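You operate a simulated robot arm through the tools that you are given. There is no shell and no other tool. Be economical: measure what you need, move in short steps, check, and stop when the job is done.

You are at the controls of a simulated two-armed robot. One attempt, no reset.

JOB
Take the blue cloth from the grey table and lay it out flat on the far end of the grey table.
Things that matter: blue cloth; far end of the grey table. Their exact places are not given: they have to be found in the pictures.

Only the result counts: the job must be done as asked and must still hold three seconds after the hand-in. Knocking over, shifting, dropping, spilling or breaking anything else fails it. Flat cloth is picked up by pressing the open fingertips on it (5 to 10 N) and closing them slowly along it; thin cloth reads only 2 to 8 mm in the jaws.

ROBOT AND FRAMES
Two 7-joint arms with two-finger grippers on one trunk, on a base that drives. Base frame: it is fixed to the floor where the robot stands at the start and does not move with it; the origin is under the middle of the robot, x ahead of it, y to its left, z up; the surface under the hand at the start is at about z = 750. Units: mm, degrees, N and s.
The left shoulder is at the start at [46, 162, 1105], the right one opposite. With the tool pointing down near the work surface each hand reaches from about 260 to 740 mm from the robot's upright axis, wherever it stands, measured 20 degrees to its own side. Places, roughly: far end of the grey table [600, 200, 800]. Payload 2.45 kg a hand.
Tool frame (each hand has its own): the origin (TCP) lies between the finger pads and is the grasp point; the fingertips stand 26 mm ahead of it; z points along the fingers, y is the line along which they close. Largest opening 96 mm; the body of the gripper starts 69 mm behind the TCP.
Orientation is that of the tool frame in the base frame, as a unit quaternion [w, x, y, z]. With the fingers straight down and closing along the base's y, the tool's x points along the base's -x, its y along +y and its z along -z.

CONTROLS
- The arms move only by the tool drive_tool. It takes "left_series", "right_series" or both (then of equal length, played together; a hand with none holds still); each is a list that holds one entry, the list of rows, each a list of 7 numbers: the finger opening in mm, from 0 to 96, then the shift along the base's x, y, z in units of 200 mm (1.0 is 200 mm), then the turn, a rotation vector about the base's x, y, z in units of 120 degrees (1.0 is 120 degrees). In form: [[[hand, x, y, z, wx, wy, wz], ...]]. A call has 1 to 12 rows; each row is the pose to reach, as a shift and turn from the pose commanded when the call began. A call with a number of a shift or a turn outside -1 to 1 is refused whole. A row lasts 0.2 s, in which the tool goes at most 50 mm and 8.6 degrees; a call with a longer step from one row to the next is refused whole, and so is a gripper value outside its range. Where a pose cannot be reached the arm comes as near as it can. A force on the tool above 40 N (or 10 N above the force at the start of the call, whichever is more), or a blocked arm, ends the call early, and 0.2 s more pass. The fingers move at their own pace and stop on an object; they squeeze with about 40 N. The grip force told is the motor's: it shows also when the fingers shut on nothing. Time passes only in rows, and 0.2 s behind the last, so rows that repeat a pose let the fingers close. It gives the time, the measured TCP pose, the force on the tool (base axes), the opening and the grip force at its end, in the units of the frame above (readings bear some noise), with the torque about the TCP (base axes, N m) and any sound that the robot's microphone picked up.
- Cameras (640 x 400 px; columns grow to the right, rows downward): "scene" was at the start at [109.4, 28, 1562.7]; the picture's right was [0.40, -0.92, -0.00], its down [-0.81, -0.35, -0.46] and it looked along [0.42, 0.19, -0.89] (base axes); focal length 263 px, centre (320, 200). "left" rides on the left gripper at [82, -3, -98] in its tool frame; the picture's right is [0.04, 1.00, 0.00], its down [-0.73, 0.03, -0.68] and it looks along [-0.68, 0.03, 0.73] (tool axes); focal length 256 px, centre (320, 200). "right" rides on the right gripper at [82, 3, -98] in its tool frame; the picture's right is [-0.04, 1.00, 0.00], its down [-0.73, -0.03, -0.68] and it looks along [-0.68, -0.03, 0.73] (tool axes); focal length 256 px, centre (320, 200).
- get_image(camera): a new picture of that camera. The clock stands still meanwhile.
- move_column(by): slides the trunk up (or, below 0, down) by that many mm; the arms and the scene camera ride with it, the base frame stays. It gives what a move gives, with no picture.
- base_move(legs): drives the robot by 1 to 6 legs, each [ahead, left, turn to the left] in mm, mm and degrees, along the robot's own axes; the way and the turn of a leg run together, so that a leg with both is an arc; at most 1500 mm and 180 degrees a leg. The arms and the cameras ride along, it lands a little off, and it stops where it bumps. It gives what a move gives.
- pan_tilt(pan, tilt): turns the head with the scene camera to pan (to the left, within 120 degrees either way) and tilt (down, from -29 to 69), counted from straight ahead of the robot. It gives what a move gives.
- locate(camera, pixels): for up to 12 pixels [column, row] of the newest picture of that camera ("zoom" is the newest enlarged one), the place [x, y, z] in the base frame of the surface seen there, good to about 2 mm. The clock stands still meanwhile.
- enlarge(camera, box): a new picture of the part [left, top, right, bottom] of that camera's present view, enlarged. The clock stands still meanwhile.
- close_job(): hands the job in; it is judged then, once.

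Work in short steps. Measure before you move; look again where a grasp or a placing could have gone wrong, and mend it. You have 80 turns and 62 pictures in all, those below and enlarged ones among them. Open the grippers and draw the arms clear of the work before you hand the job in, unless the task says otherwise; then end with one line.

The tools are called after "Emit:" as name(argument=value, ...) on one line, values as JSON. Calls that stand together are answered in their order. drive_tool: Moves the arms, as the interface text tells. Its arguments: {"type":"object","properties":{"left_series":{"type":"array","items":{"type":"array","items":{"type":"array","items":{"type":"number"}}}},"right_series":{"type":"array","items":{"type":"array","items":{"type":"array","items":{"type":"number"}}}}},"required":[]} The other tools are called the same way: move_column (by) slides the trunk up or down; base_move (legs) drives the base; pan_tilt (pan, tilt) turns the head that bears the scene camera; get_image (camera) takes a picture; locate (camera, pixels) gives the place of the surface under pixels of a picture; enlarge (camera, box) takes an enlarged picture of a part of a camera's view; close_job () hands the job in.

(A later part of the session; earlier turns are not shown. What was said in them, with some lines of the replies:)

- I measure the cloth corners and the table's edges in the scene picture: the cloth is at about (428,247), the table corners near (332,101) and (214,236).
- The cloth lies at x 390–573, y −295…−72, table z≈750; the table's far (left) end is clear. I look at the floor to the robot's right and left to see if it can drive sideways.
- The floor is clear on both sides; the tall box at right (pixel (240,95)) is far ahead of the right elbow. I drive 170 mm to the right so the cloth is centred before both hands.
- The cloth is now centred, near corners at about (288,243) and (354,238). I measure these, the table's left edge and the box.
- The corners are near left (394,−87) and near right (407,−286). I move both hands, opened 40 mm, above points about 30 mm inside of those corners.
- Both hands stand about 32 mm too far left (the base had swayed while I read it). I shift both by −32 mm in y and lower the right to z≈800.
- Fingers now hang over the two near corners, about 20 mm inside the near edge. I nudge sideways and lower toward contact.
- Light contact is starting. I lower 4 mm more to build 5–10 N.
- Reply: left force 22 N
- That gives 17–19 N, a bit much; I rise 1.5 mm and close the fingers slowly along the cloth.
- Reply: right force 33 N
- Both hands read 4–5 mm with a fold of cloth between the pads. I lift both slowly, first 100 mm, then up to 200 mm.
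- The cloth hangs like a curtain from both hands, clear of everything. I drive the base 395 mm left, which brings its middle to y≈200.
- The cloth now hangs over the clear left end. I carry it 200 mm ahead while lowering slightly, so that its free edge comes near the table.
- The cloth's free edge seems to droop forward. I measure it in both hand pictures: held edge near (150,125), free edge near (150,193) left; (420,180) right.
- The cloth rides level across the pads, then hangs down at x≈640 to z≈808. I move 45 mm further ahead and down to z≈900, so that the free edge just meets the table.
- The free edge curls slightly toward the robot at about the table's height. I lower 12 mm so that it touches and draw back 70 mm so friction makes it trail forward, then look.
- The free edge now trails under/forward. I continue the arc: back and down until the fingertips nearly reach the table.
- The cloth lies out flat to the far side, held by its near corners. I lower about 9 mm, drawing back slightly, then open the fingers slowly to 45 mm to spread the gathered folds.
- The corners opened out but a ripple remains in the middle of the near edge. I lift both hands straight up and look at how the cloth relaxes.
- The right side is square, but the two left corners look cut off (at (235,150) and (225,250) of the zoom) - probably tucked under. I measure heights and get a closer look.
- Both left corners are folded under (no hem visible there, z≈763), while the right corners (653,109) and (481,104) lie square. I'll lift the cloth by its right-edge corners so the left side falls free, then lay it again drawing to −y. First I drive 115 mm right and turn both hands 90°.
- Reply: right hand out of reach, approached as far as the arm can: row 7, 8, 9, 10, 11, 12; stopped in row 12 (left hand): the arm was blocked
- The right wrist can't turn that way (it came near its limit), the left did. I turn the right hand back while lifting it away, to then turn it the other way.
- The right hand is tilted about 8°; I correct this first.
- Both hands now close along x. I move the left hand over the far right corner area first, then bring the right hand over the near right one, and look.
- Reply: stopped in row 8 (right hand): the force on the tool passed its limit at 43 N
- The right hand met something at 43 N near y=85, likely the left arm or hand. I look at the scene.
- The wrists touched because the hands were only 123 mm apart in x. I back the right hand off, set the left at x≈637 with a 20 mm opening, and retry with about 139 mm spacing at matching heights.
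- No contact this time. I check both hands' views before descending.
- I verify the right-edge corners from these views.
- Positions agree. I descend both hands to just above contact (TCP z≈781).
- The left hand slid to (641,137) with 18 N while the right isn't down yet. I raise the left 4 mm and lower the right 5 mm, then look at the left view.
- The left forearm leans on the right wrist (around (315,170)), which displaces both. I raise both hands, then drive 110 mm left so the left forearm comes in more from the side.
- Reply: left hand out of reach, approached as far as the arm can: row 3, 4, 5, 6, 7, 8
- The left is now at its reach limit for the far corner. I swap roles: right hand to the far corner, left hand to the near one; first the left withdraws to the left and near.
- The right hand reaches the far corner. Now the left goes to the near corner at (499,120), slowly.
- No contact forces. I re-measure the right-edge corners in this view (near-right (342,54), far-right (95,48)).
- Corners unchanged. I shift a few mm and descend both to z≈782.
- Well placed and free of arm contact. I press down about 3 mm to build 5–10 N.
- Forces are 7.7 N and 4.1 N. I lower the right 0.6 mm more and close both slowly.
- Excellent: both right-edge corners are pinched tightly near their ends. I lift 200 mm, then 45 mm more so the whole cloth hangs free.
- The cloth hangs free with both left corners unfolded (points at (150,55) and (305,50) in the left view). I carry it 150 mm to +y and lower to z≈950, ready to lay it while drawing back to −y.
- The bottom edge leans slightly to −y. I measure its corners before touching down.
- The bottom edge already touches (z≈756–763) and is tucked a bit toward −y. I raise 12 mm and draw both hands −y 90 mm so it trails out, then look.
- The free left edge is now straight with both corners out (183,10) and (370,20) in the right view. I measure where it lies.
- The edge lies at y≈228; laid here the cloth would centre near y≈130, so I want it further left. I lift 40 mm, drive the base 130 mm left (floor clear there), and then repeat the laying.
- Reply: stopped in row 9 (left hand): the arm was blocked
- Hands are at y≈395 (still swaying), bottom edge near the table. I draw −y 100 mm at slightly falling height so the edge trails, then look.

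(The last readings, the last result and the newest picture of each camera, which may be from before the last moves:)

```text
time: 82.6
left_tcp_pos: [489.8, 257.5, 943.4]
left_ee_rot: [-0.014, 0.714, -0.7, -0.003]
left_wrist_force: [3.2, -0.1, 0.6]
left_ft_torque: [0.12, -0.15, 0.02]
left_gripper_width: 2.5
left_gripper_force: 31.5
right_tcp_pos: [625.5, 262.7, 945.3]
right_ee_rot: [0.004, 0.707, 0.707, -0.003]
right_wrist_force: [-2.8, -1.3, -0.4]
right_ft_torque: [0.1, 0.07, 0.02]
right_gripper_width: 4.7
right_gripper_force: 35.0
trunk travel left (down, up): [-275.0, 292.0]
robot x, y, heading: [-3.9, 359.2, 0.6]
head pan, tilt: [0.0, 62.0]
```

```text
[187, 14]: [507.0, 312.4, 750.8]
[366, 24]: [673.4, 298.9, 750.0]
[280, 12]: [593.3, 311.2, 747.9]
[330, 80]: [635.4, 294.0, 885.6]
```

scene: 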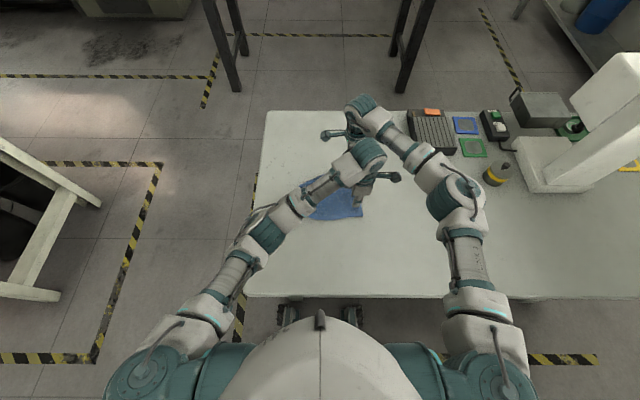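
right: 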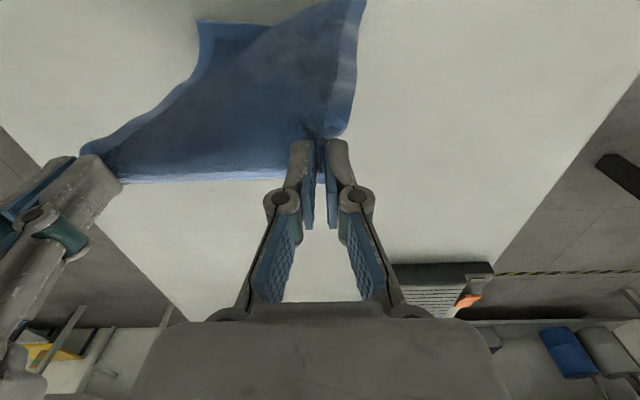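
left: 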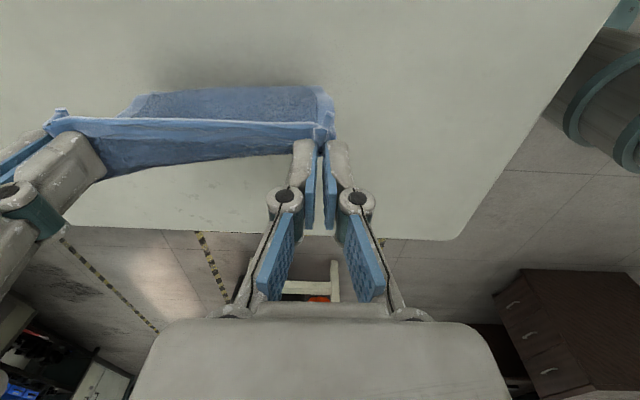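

The edge trails well at y≈300–325 on the table. I run the arc: back to −y and down to just above the table.

Emit:
drive_tool(left_series=[[[0, 0, -0.1, -0.04, 0, 0, 0], [0, 0, -0.2, -0.08, 0, 0, 0], [0, 0, -0.29, -0.14, 0, 0, 0], [0, 0, -0.37, -0.2, 0, 0, 0], [0, 0, -0.44, -0.27, 0, 0, 0], [0, 0, -0.5, -0.35, 0, 0, 0], [0, 0, -0.55, -0.44, 0, 0, 0], [0, 0, -0.59, -0.53, 0, 0, 0], [0, 0, -0.62, -0.62, 0, 0, 0], [0, 0, -0.64, -0.71, 0, 0, 0], [0, 0, -0.66, -0.77, 0, 0, 0], [0, 0, -0.66, -0.77, 0, 0, 0]]], right_series=[[[0, 0, -0.1, -0.04, 0, 0, 0], [0, 0, -0.2, -0.08, 0, 0, 0], [0, 0, -0.29, -0.14, 0, 0, 0], [0, 0, -0.37, -0.2, 0, 0, 0], [0, 0, -0.44, -0.27, 0, 0, 0], [0, 0, -0.5, -0.35, 0, 0, 0], [0, 0, -0.55, -0.44, 0, 0, 0], [0, 0, -0.59, -0.53, 0, 0, 0], [0, 0, -0.62, -0.62, 0, 0, 0], [0, 0, -0.64, -0.71, 0, 0, 0], [0, 0, -0.66, -0.77, 0, 0, 0], [0, 0, -0.66, -0.77, 0, 0, 0]]])

Emit:
get_image(camera="left")

Emit:
get_image(camera="right")

```text
time: 85.2
left_tcp_pos: [502.8, 153.9, 791.0]
left_ee_rot: [-0.01, 0.714, -0.7, -0.001]
left_wrist_force: [-0.6, -1.3, 0.3]
left_ft_torque: [0.03, -0.08, -0.02]
left_gripper_width: 2.5
left_gripper_force: 31.6
left hand out of reach, approached as far as the arm can: row 9, 10, 11, 12
right_tcp_pos: [627.7, 143.1, 789.8]
right_ee_rot: [0.007, 0.707, 0.707, -0.006]
right_wrist_force: [-0.2, -1.7, 0.5]
right_ft_torque: [0.05, 0.05, -0.04]
right_gripper_width: 3.5
right_gripper_force: 33.3
trunk travel left (down, up): [-275.0, 292.0]
robot x, y, heading: [-2.5, 359.9, 0.6]
head pan, tilt: [0.0, 62.0]
```

```text
14 pictures are left
```

left: 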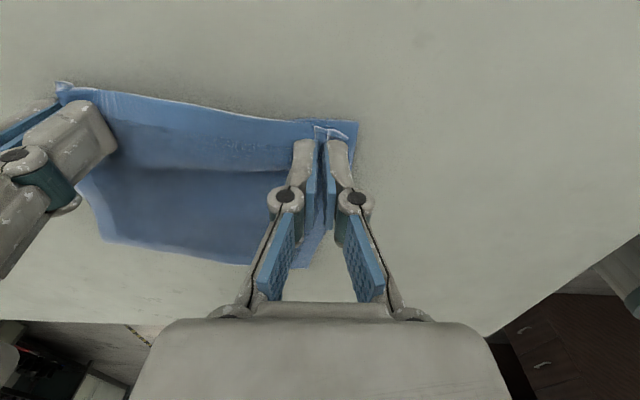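

```text
13 pictures are left
```

right: 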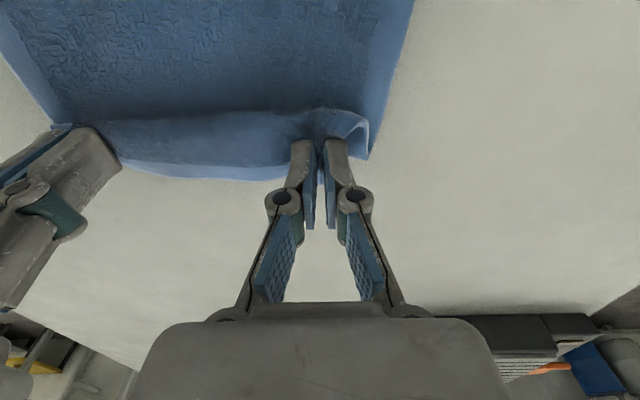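

The left hand hit its reach limit (base too far left), so some slack is left by the right edge. I drive the base 45 mm right to draw the cloth taut toward −y.

Emit:
base_move(legs=[[0, -45, 0]])

Emit:
drive_tool(right_series=[[[0, 0, 0, 0, 0, 0, 0], [0, 0, 0, 0, 0, 0, 0], [0, 0, 0, 0, 0, 0, 0], [0, 0, 0, 0, 0, 0, 0], [0, 0, 0, 0, 0, 0, 0], [0, 0, 0, 0, 0, 0, 0]]])

Emit:
get_image(camera="right")

```text
time: 86.1
left_tcp_pos: [504.1, 129.9, 796.1]
left_ee_rot: [-0.004, 0.716, -0.698, 0.006]
left_wrist_force: [0.7, -0.1, -0.2]
left_ft_torque: [-0.03, 0.08, -0.01]
left_gripper_width: 2.3
left_gripper_force: 31.6
right_tcp_pos: [628.3, 118.2, 795.1]
right_ee_rot: [0.016, 0.706, 0.708, -0.011]
right_wrist_force: [0.7, 0.3, -0.9]
right_ft_torque: [-0.02, 0.05, -0.03]
right_gripper_width: 3.7
right_gripper_force: 30.8
trunk travel left (down, up): [-275.0, 292.0]
robot x, y, heading: [2.7, 319.0, 0.7]
head pan, tilt: [0.0, 62.0]
```

```text
time: 87.7
left_tcp_pos: [497.8, 117.1, 800.0]
left_ee_rot: [-0.008, 0.714, -0.7, 0.008]
left_wrist_force: [-0.4, 0.0, 0.7]
left_ft_torque: [0.03, -0.04, 0.02]
left_gripper_width: 2.3
left_gripper_force: 31.2
right_tcp_pos: [622.3, 106.6, 798.8]
right_ee_rot: [0.018, 0.708, 0.706, -0.009]
right_wrist_force: [-0.2, 0.9, 0.7]
right_ft_torque: [-0.01, -0.02, -0.02]
right_gripper_width: 2.8
right_gripper_force: 30.8
trunk travel left (down, up): [-275.0, 292.0]
robot x, y, heading: [-0.7, 316.5, 0.1]
head pan, tilt: [0.0, 62.0]
stopped in row 6 (right hand): the arm was blocked; the commanded pose is now the measured one
```

```text
12 pictures are left
```

right: 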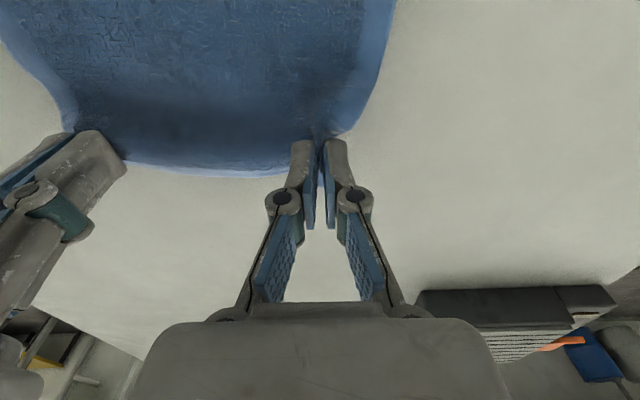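

Taut in y now, but the hands have come together (124 mm instead of 138). I spread them by 14 mm in x while lowering to the table.

Emit:
drive_tool(left_series=[[[0, 0, 0, -0.03, 0, 0, 0], [0, -0.01, 0, -0.06, 0, 0, 0], [0, -0.02, 0, -0.08, 0, 0, 0], [0, -0.02, 0, -0.095, 0, 0, 0], [0, -0.02, 0, -0.095, 0, 0, 0]]], right_series=[[[0, 0.02, 0, -0.03, 0, 0, 0], [0, 0.04, 0, -0.06, 0, 0, 0], [0, 0.06, 0, -0.08, 0, 0, 0], [0, 0.06, 0, -0.09, 0, 0, 0], [0, 0.06, 0, -0.09, 0, 0, 0]]])

```text
time: 88.9
left_tcp_pos: [493.1, 139.7, 785.1]
left_ee_rot: [-0.001, 0.714, -0.7, 0.015]
left_wrist_force: [-0.1, 0.2, 0.2]
left_ft_torque: [-0.05, -0.02, 0.0]
left_gripper_width: 0.0
left_gripper_force: 28.3
right_tcp_pos: [632.4, 128.4, 787.3]
right_ee_rot: [0.025, 0.706, 0.707, -0.016]
right_wrist_force: [0.7, -0.1, 0.1]
right_ft_torque: [-0.09, 0.04, -0.02]
right_gripper_width: 3.5
right_gripper_force: 32.4
trunk travel left (down, up): [-275.0, 292.0]
robot x, y, heading: [-3.0, 319.1, 0.4]
head pan, tilt: [0.0, 62.0]
```

The left reads 0.0 mm: the cloth slipped out of that hand. I look at both hand views.

Emit:
get_image(camera="left")

Emit:
get_image(camera="right")

```text
11 pictures are left
```

left: 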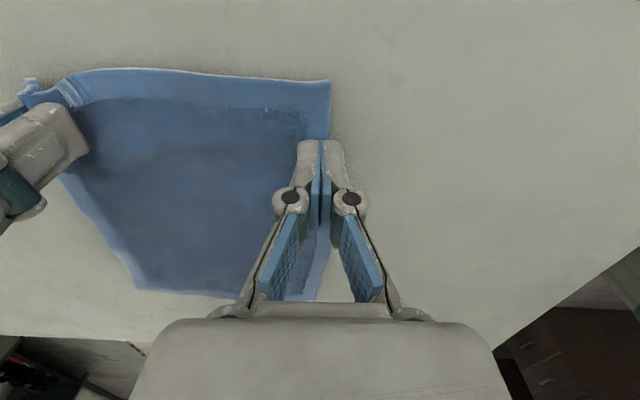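

```text
10 pictures are left
```

right: 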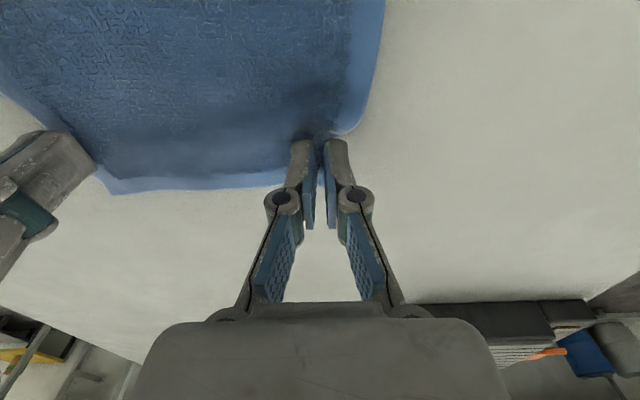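

The near-right corner slipped free and lies flat; the left edge corners look open too. I raise the left hand, and lower the right, opening slowly to spread the far-right corner.

Emit:
drive_tool(left_series=[[[0, 0, 0, 0.1, 0, 0, 0], [0, 0, 0, 0.25, 0, 0, 0], [0, 0, 0.0, 0.4, 0, 0, 0], [0, 0, 0.0, 0.5, 0, 0, 0], [0, 0, 0, 0.5, 0, 0, 0], [0, 0, 0, 0.5, 0, 0, 0], [0, 0, 0, 0.5, 0, 0, 0], [0, 0, 0, 0.5, 0, 0, 0], [0, 0, 0, 0.5, 0, 0, 0]]], right_series=[[[0, 0, 0, -0.01, 0, 0, 0], [0, 0, 0, -0.02, 0, 0, 0], [0, 0.01, -0.02, -0.03, 0, 0, 0], [0, 0.02, -0.03, -0.038, 0, 0, 0], [4, 0.02, -0.03, -0.038, 0, 0, 0], [8, 0.02, -0.03, -0.038, 0, 0, 0], [12, 0.02, -0.03, -0.038, 0, 0, 0], [18, 0.02, -0.03, -0.038, 0, 0, 0], [24, 0.02, -0.03, -0.038, 0, 0, 0]]])

Emit:
drive_tool(right_series=[[[24, 0, 0, 0.05, 0, 0, 0], [24, 0, 0, 0.15, 0, 0, 0], [24, 0, 0, 0.3, 0, 0, 0], [24, 0, 0, 0.5, 0, 0, 0], [24, 0, 0, 0.7, 0, 0, 0], [24, 0, -0.1, 0.85, 0, 0, 0], [24, 0, -0.3, 0.9, 0, 0, 0], [24, 0, -0.5, 0.9, 0, 0, 0], [24, 0, -0.7, 0.9, 0, 0, 0], [24, 0, -0.8, 0.9, 0, 0, 0]]])

```text
time: 89.7
left_tcp_pos: [492.9, 148.4, 853.5]
left_ee_rot: [-0.002, 0.716, -0.698, 0.008]
left_wrist_force: [0.4, 0.3, -2.4]
left_ft_torque: [0.15, 0.08, 0.0]
left_gripper_width: 0.0
left_gripper_force: 28.3
right_tcp_pos: [634.8, 133.4, 789.8]
right_ee_rot: [0.029, 0.705, 0.708, -0.011]
right_wrist_force: [1.2, 0.8, -0.4]
right_ft_torque: [-0.03, 0.06, 0.03]
right_gripper_width: 3.5
right_gripper_force: 31.7
trunk travel left (down, up): [-275.0, 292.0]
robot x, y, heading: [-1.4, 318.5, 0.3]
head pan, tilt: [0.0, 62.0]
stopped in row 4 (left hand): the force on the tool passed its limit at 63 N (the readings are from after the stop); the commanded pose is now the measured one
```

```text
time: 91.9
left_tcp_pos: [492.0, 132.3, 851.7]
left_ee_rot: [-0.008, 0.715, -0.699, 0.004]
left_wrist_force: [-0.6, -0.1, -0.6]
left_ft_torque: [0.02, -0.05, -0.01]
left_gripper_width: 0.0
left_gripper_force: 28.2
right_tcp_pos: [634.6, -41.4, 966.0]
right_ee_rot: [0.023, 0.705, 0.708, -0.006]
right_wrist_force: [0.2, 0.5, 0.0]
right_ft_torque: [0.0, 0.01, 0.01]
right_gripper_width: 23.9
right_gripper_force: 0.1
trunk travel left (down, up): [-275.0, 292.0]
robot x, y, heading: [0.8, 317.3, 0.6]
head pan, tilt: [0.0, 62.0]
```

The left bumped the right arm on the way up, but the right has released and moved away. I raise the left hand and look at the cloth.

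Emit:
drive_tool(left_series=[[[10, 0, 0, 0.1, 0, 0, 0], [10, -0.1, 0, 0.3, 0, 0, 0], [10, -0.3, 0.1, 0.4, 0, 0, 0], [10, -0.4, 0.3, 0.4, 0, 0, 0], [10, -0.4, 0.5, 0.4, 0, 0, 0], [10, -0.4, 0.7, 0.4, 0, 0, 0], [10, -0.4, 0.9, 0.4, 0, 0, 0], [10, -0.4, 1.0, 0.4, 0, 0, 0], [10, -0.4, 1.0, 0.4, 0, 0, 0], [10, -0.4, 1.0, 0.4, 0, 0, 0]]])

Emit:
get_image(camera="scene")

```text
time: 94.1
left_tcp_pos: [436.1, 344.5, 925.0]
left_ee_rot: [-0.006, 0.715, -0.699, 0.006]
left_wrist_force: [0.9, -0.1, -0.3]
left_ft_torque: [0.03, 0.03, 0.02]
left_gripper_width: 10.0
left_gripper_force: 0.1
left hand out of reach, approached as far as the arm can: row 4, 5, 6, 7, 8, 9, 10
right_tcp_pos: [634.8, -34.5, 967.8]
right_ee_rot: [0.025, 0.706, 0.708, -0.007]
right_wrist_force: [0.2, -0.2, -0.2]
right_ft_torque: [0.02, -0.03, 0.01]
right_gripper_width: 23.7
right_gripper_force: 0.0
trunk travel left (down, up): [-275.0, 292.0]
robot x, y, heading: [2.6, 317.1, 0.5]
head pan, tilt: [0.0, 62.0]
```

```text
9 pictures are left
```

scene: 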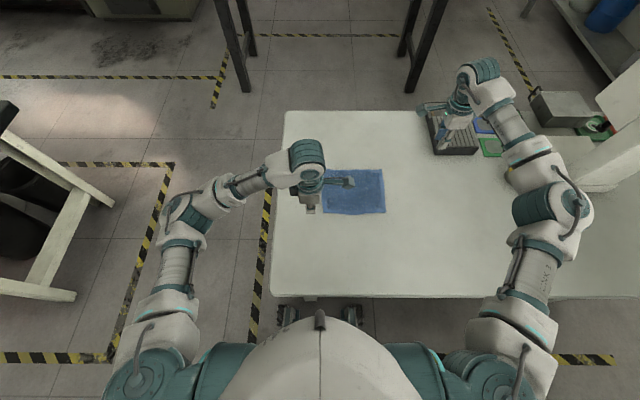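

The cloth looks square at (353,190). The left hand covers part of it; I move it back toward the robot and then enlarge.

Emit:
drive_tool(left_series=[[[10, -0.05, 0, 0.05, 0, 0, -0.06], [10, -0.1, 0, 0.1, 0, 0, -0.12], [10, -0.2, 0.0, 0.1, 0, 0, -0.18], [10, -0.3, 0.0, 0.1, 0, 0, -0.24], [10, -0.4, 0, 0.1, 0, 0, -0.3], [10, -0.4, 0, 0.1, 0, 0, -0.36], [10, -0.4, 0, 0.1, 0, 0, -0.42], [10, -0.4, 0, 0.1, 0, 0, -0.48]]])

Emit:
enlarge(camera="scene", box=[260, 130, 450, 250])

```text
time: 95.9
left_tcp_pos: [351.8, 345.3, 943.9]
left_ee_rot: [0.002, -0.29, 0.957, -0.008]
left_wrist_force: [-0.1, -0.1, 1.3]
left_ft_torque: [-0.03, 0.01, -0.01]
left_gripper_width: 10.4
left_gripper_force: 0.0
right_tcp_pos: [634.7, -35.5, 968.1]
right_ee_rot: [0.024, 0.706, 0.708, -0.007]
right_wrist_force: [-0.1, -0.1, -0.2]
right_ft_torque: [0.01, 0.01, 0.0]
right_gripper_width: 24.0
right_gripper_force: 0.0
trunk travel left (down, up): [-275.0, 292.0]
robot x, y, heading: [-1.5, 316.0, 0.3]
head pan, tilt: [0.0, 62.0]
```

```text
3.33 times, centred on (355, 190) of scene
```

zoom: 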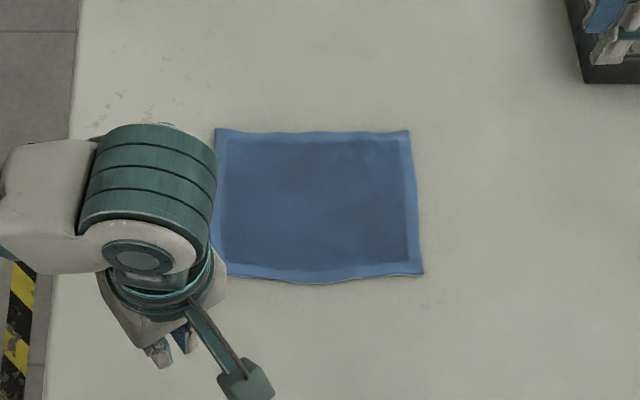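

Fully square with the hem visible all round. I measure its corners and flatness.

Emit:
locate(camera="zoom", pixels=[[220, 133], [406, 134], [420, 270], [232, 272], [318, 280], [315, 135], [412, 200], [222, 200], [315, 205], [260, 170], [370, 240], [260, 240]])

```text
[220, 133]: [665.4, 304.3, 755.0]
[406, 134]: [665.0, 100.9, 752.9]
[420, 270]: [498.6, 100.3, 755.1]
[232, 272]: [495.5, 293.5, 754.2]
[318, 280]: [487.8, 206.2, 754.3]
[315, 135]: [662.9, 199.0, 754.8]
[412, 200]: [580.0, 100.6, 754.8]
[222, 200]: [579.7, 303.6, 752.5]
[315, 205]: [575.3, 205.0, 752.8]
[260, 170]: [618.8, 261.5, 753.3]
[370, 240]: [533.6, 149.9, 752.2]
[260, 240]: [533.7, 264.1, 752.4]
```

Flat (z 752–755 throughout), 205×170 mm, centred at (580,202). I open the grippers and draw both arms back clear.

Emit:
drive_tool(left_series=[[[30, 0, 0, 0.05, 0, 0, 0], [50, -0.05, 0.05, 0.1, 0, 0, 0], [80, -0.05, 0.1, 0.15, 0, 0, 0], [90, -0.05, 0.1, 0.2, 0, 0, 0], [90, -0.05, 0.1, 0.2, 0, 0, 0], [90, -0.05, 0.1, 0.2, 0, 0, 0]]], right_series=[[[30, -0.1, 0, 0.05, 0, 0, 0], [50, -0.25, 0, 0.1, 0, 0, 0], [80, -0.4, 0, 0.1, 0, 0, 0], [90, -0.55, 0, 0.1, 0, 0, 0], [90, -0.7, 0, 0.1, 0, 0, 0], [90, -0.7, 0, 0.1, 0, 0, 0]]])

Emit:
get_image(camera="scene")

```text
time: 97.3
left_tcp_pos: [344.8, 365.4, 984.6]
left_ee_rot: [0.002, -0.291, 0.957, -0.007]
left_wrist_force: [0.6, 0.8, 0.7]
left_ft_torque: [-0.06, 0.01, -0.03]
left_gripper_width: 90.1
left_gripper_force: 0.0
right_tcp_pos: [493.1, -35.4, 988.3]
right_ee_rot: [0.025, 0.706, 0.708, -0.008]
right_wrist_force: [0.8, -0.9, 0.0]
right_ft_torque: [0.0, 0.04, 0.01]
right_gripper_width: 89.9
right_gripper_force: 0.2
trunk travel left (down, up): [-275.0, 292.0]
robot x, y, heading: [-0.3, 314.4, 0.2]
head pan, tilt: [0.0, 62.0]
```

```text
7 pictures are left
```

scene: 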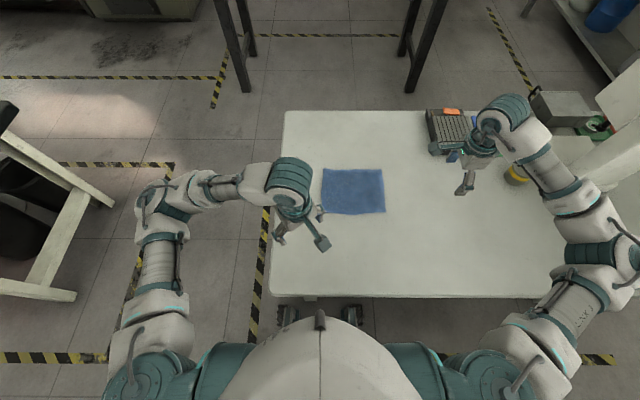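

The cloth lies flat at (353,190), the other things stand as before, and both hands are open and clear, so I hand the job in.

Emit:
close_job()

```text
The job is handed in.
```

The blue cloth lies flat and unfolded on the far end of the grey table, centred at about (580, 202) mm; both grippers are open and clear, and nothing else looks moved in the last picture.
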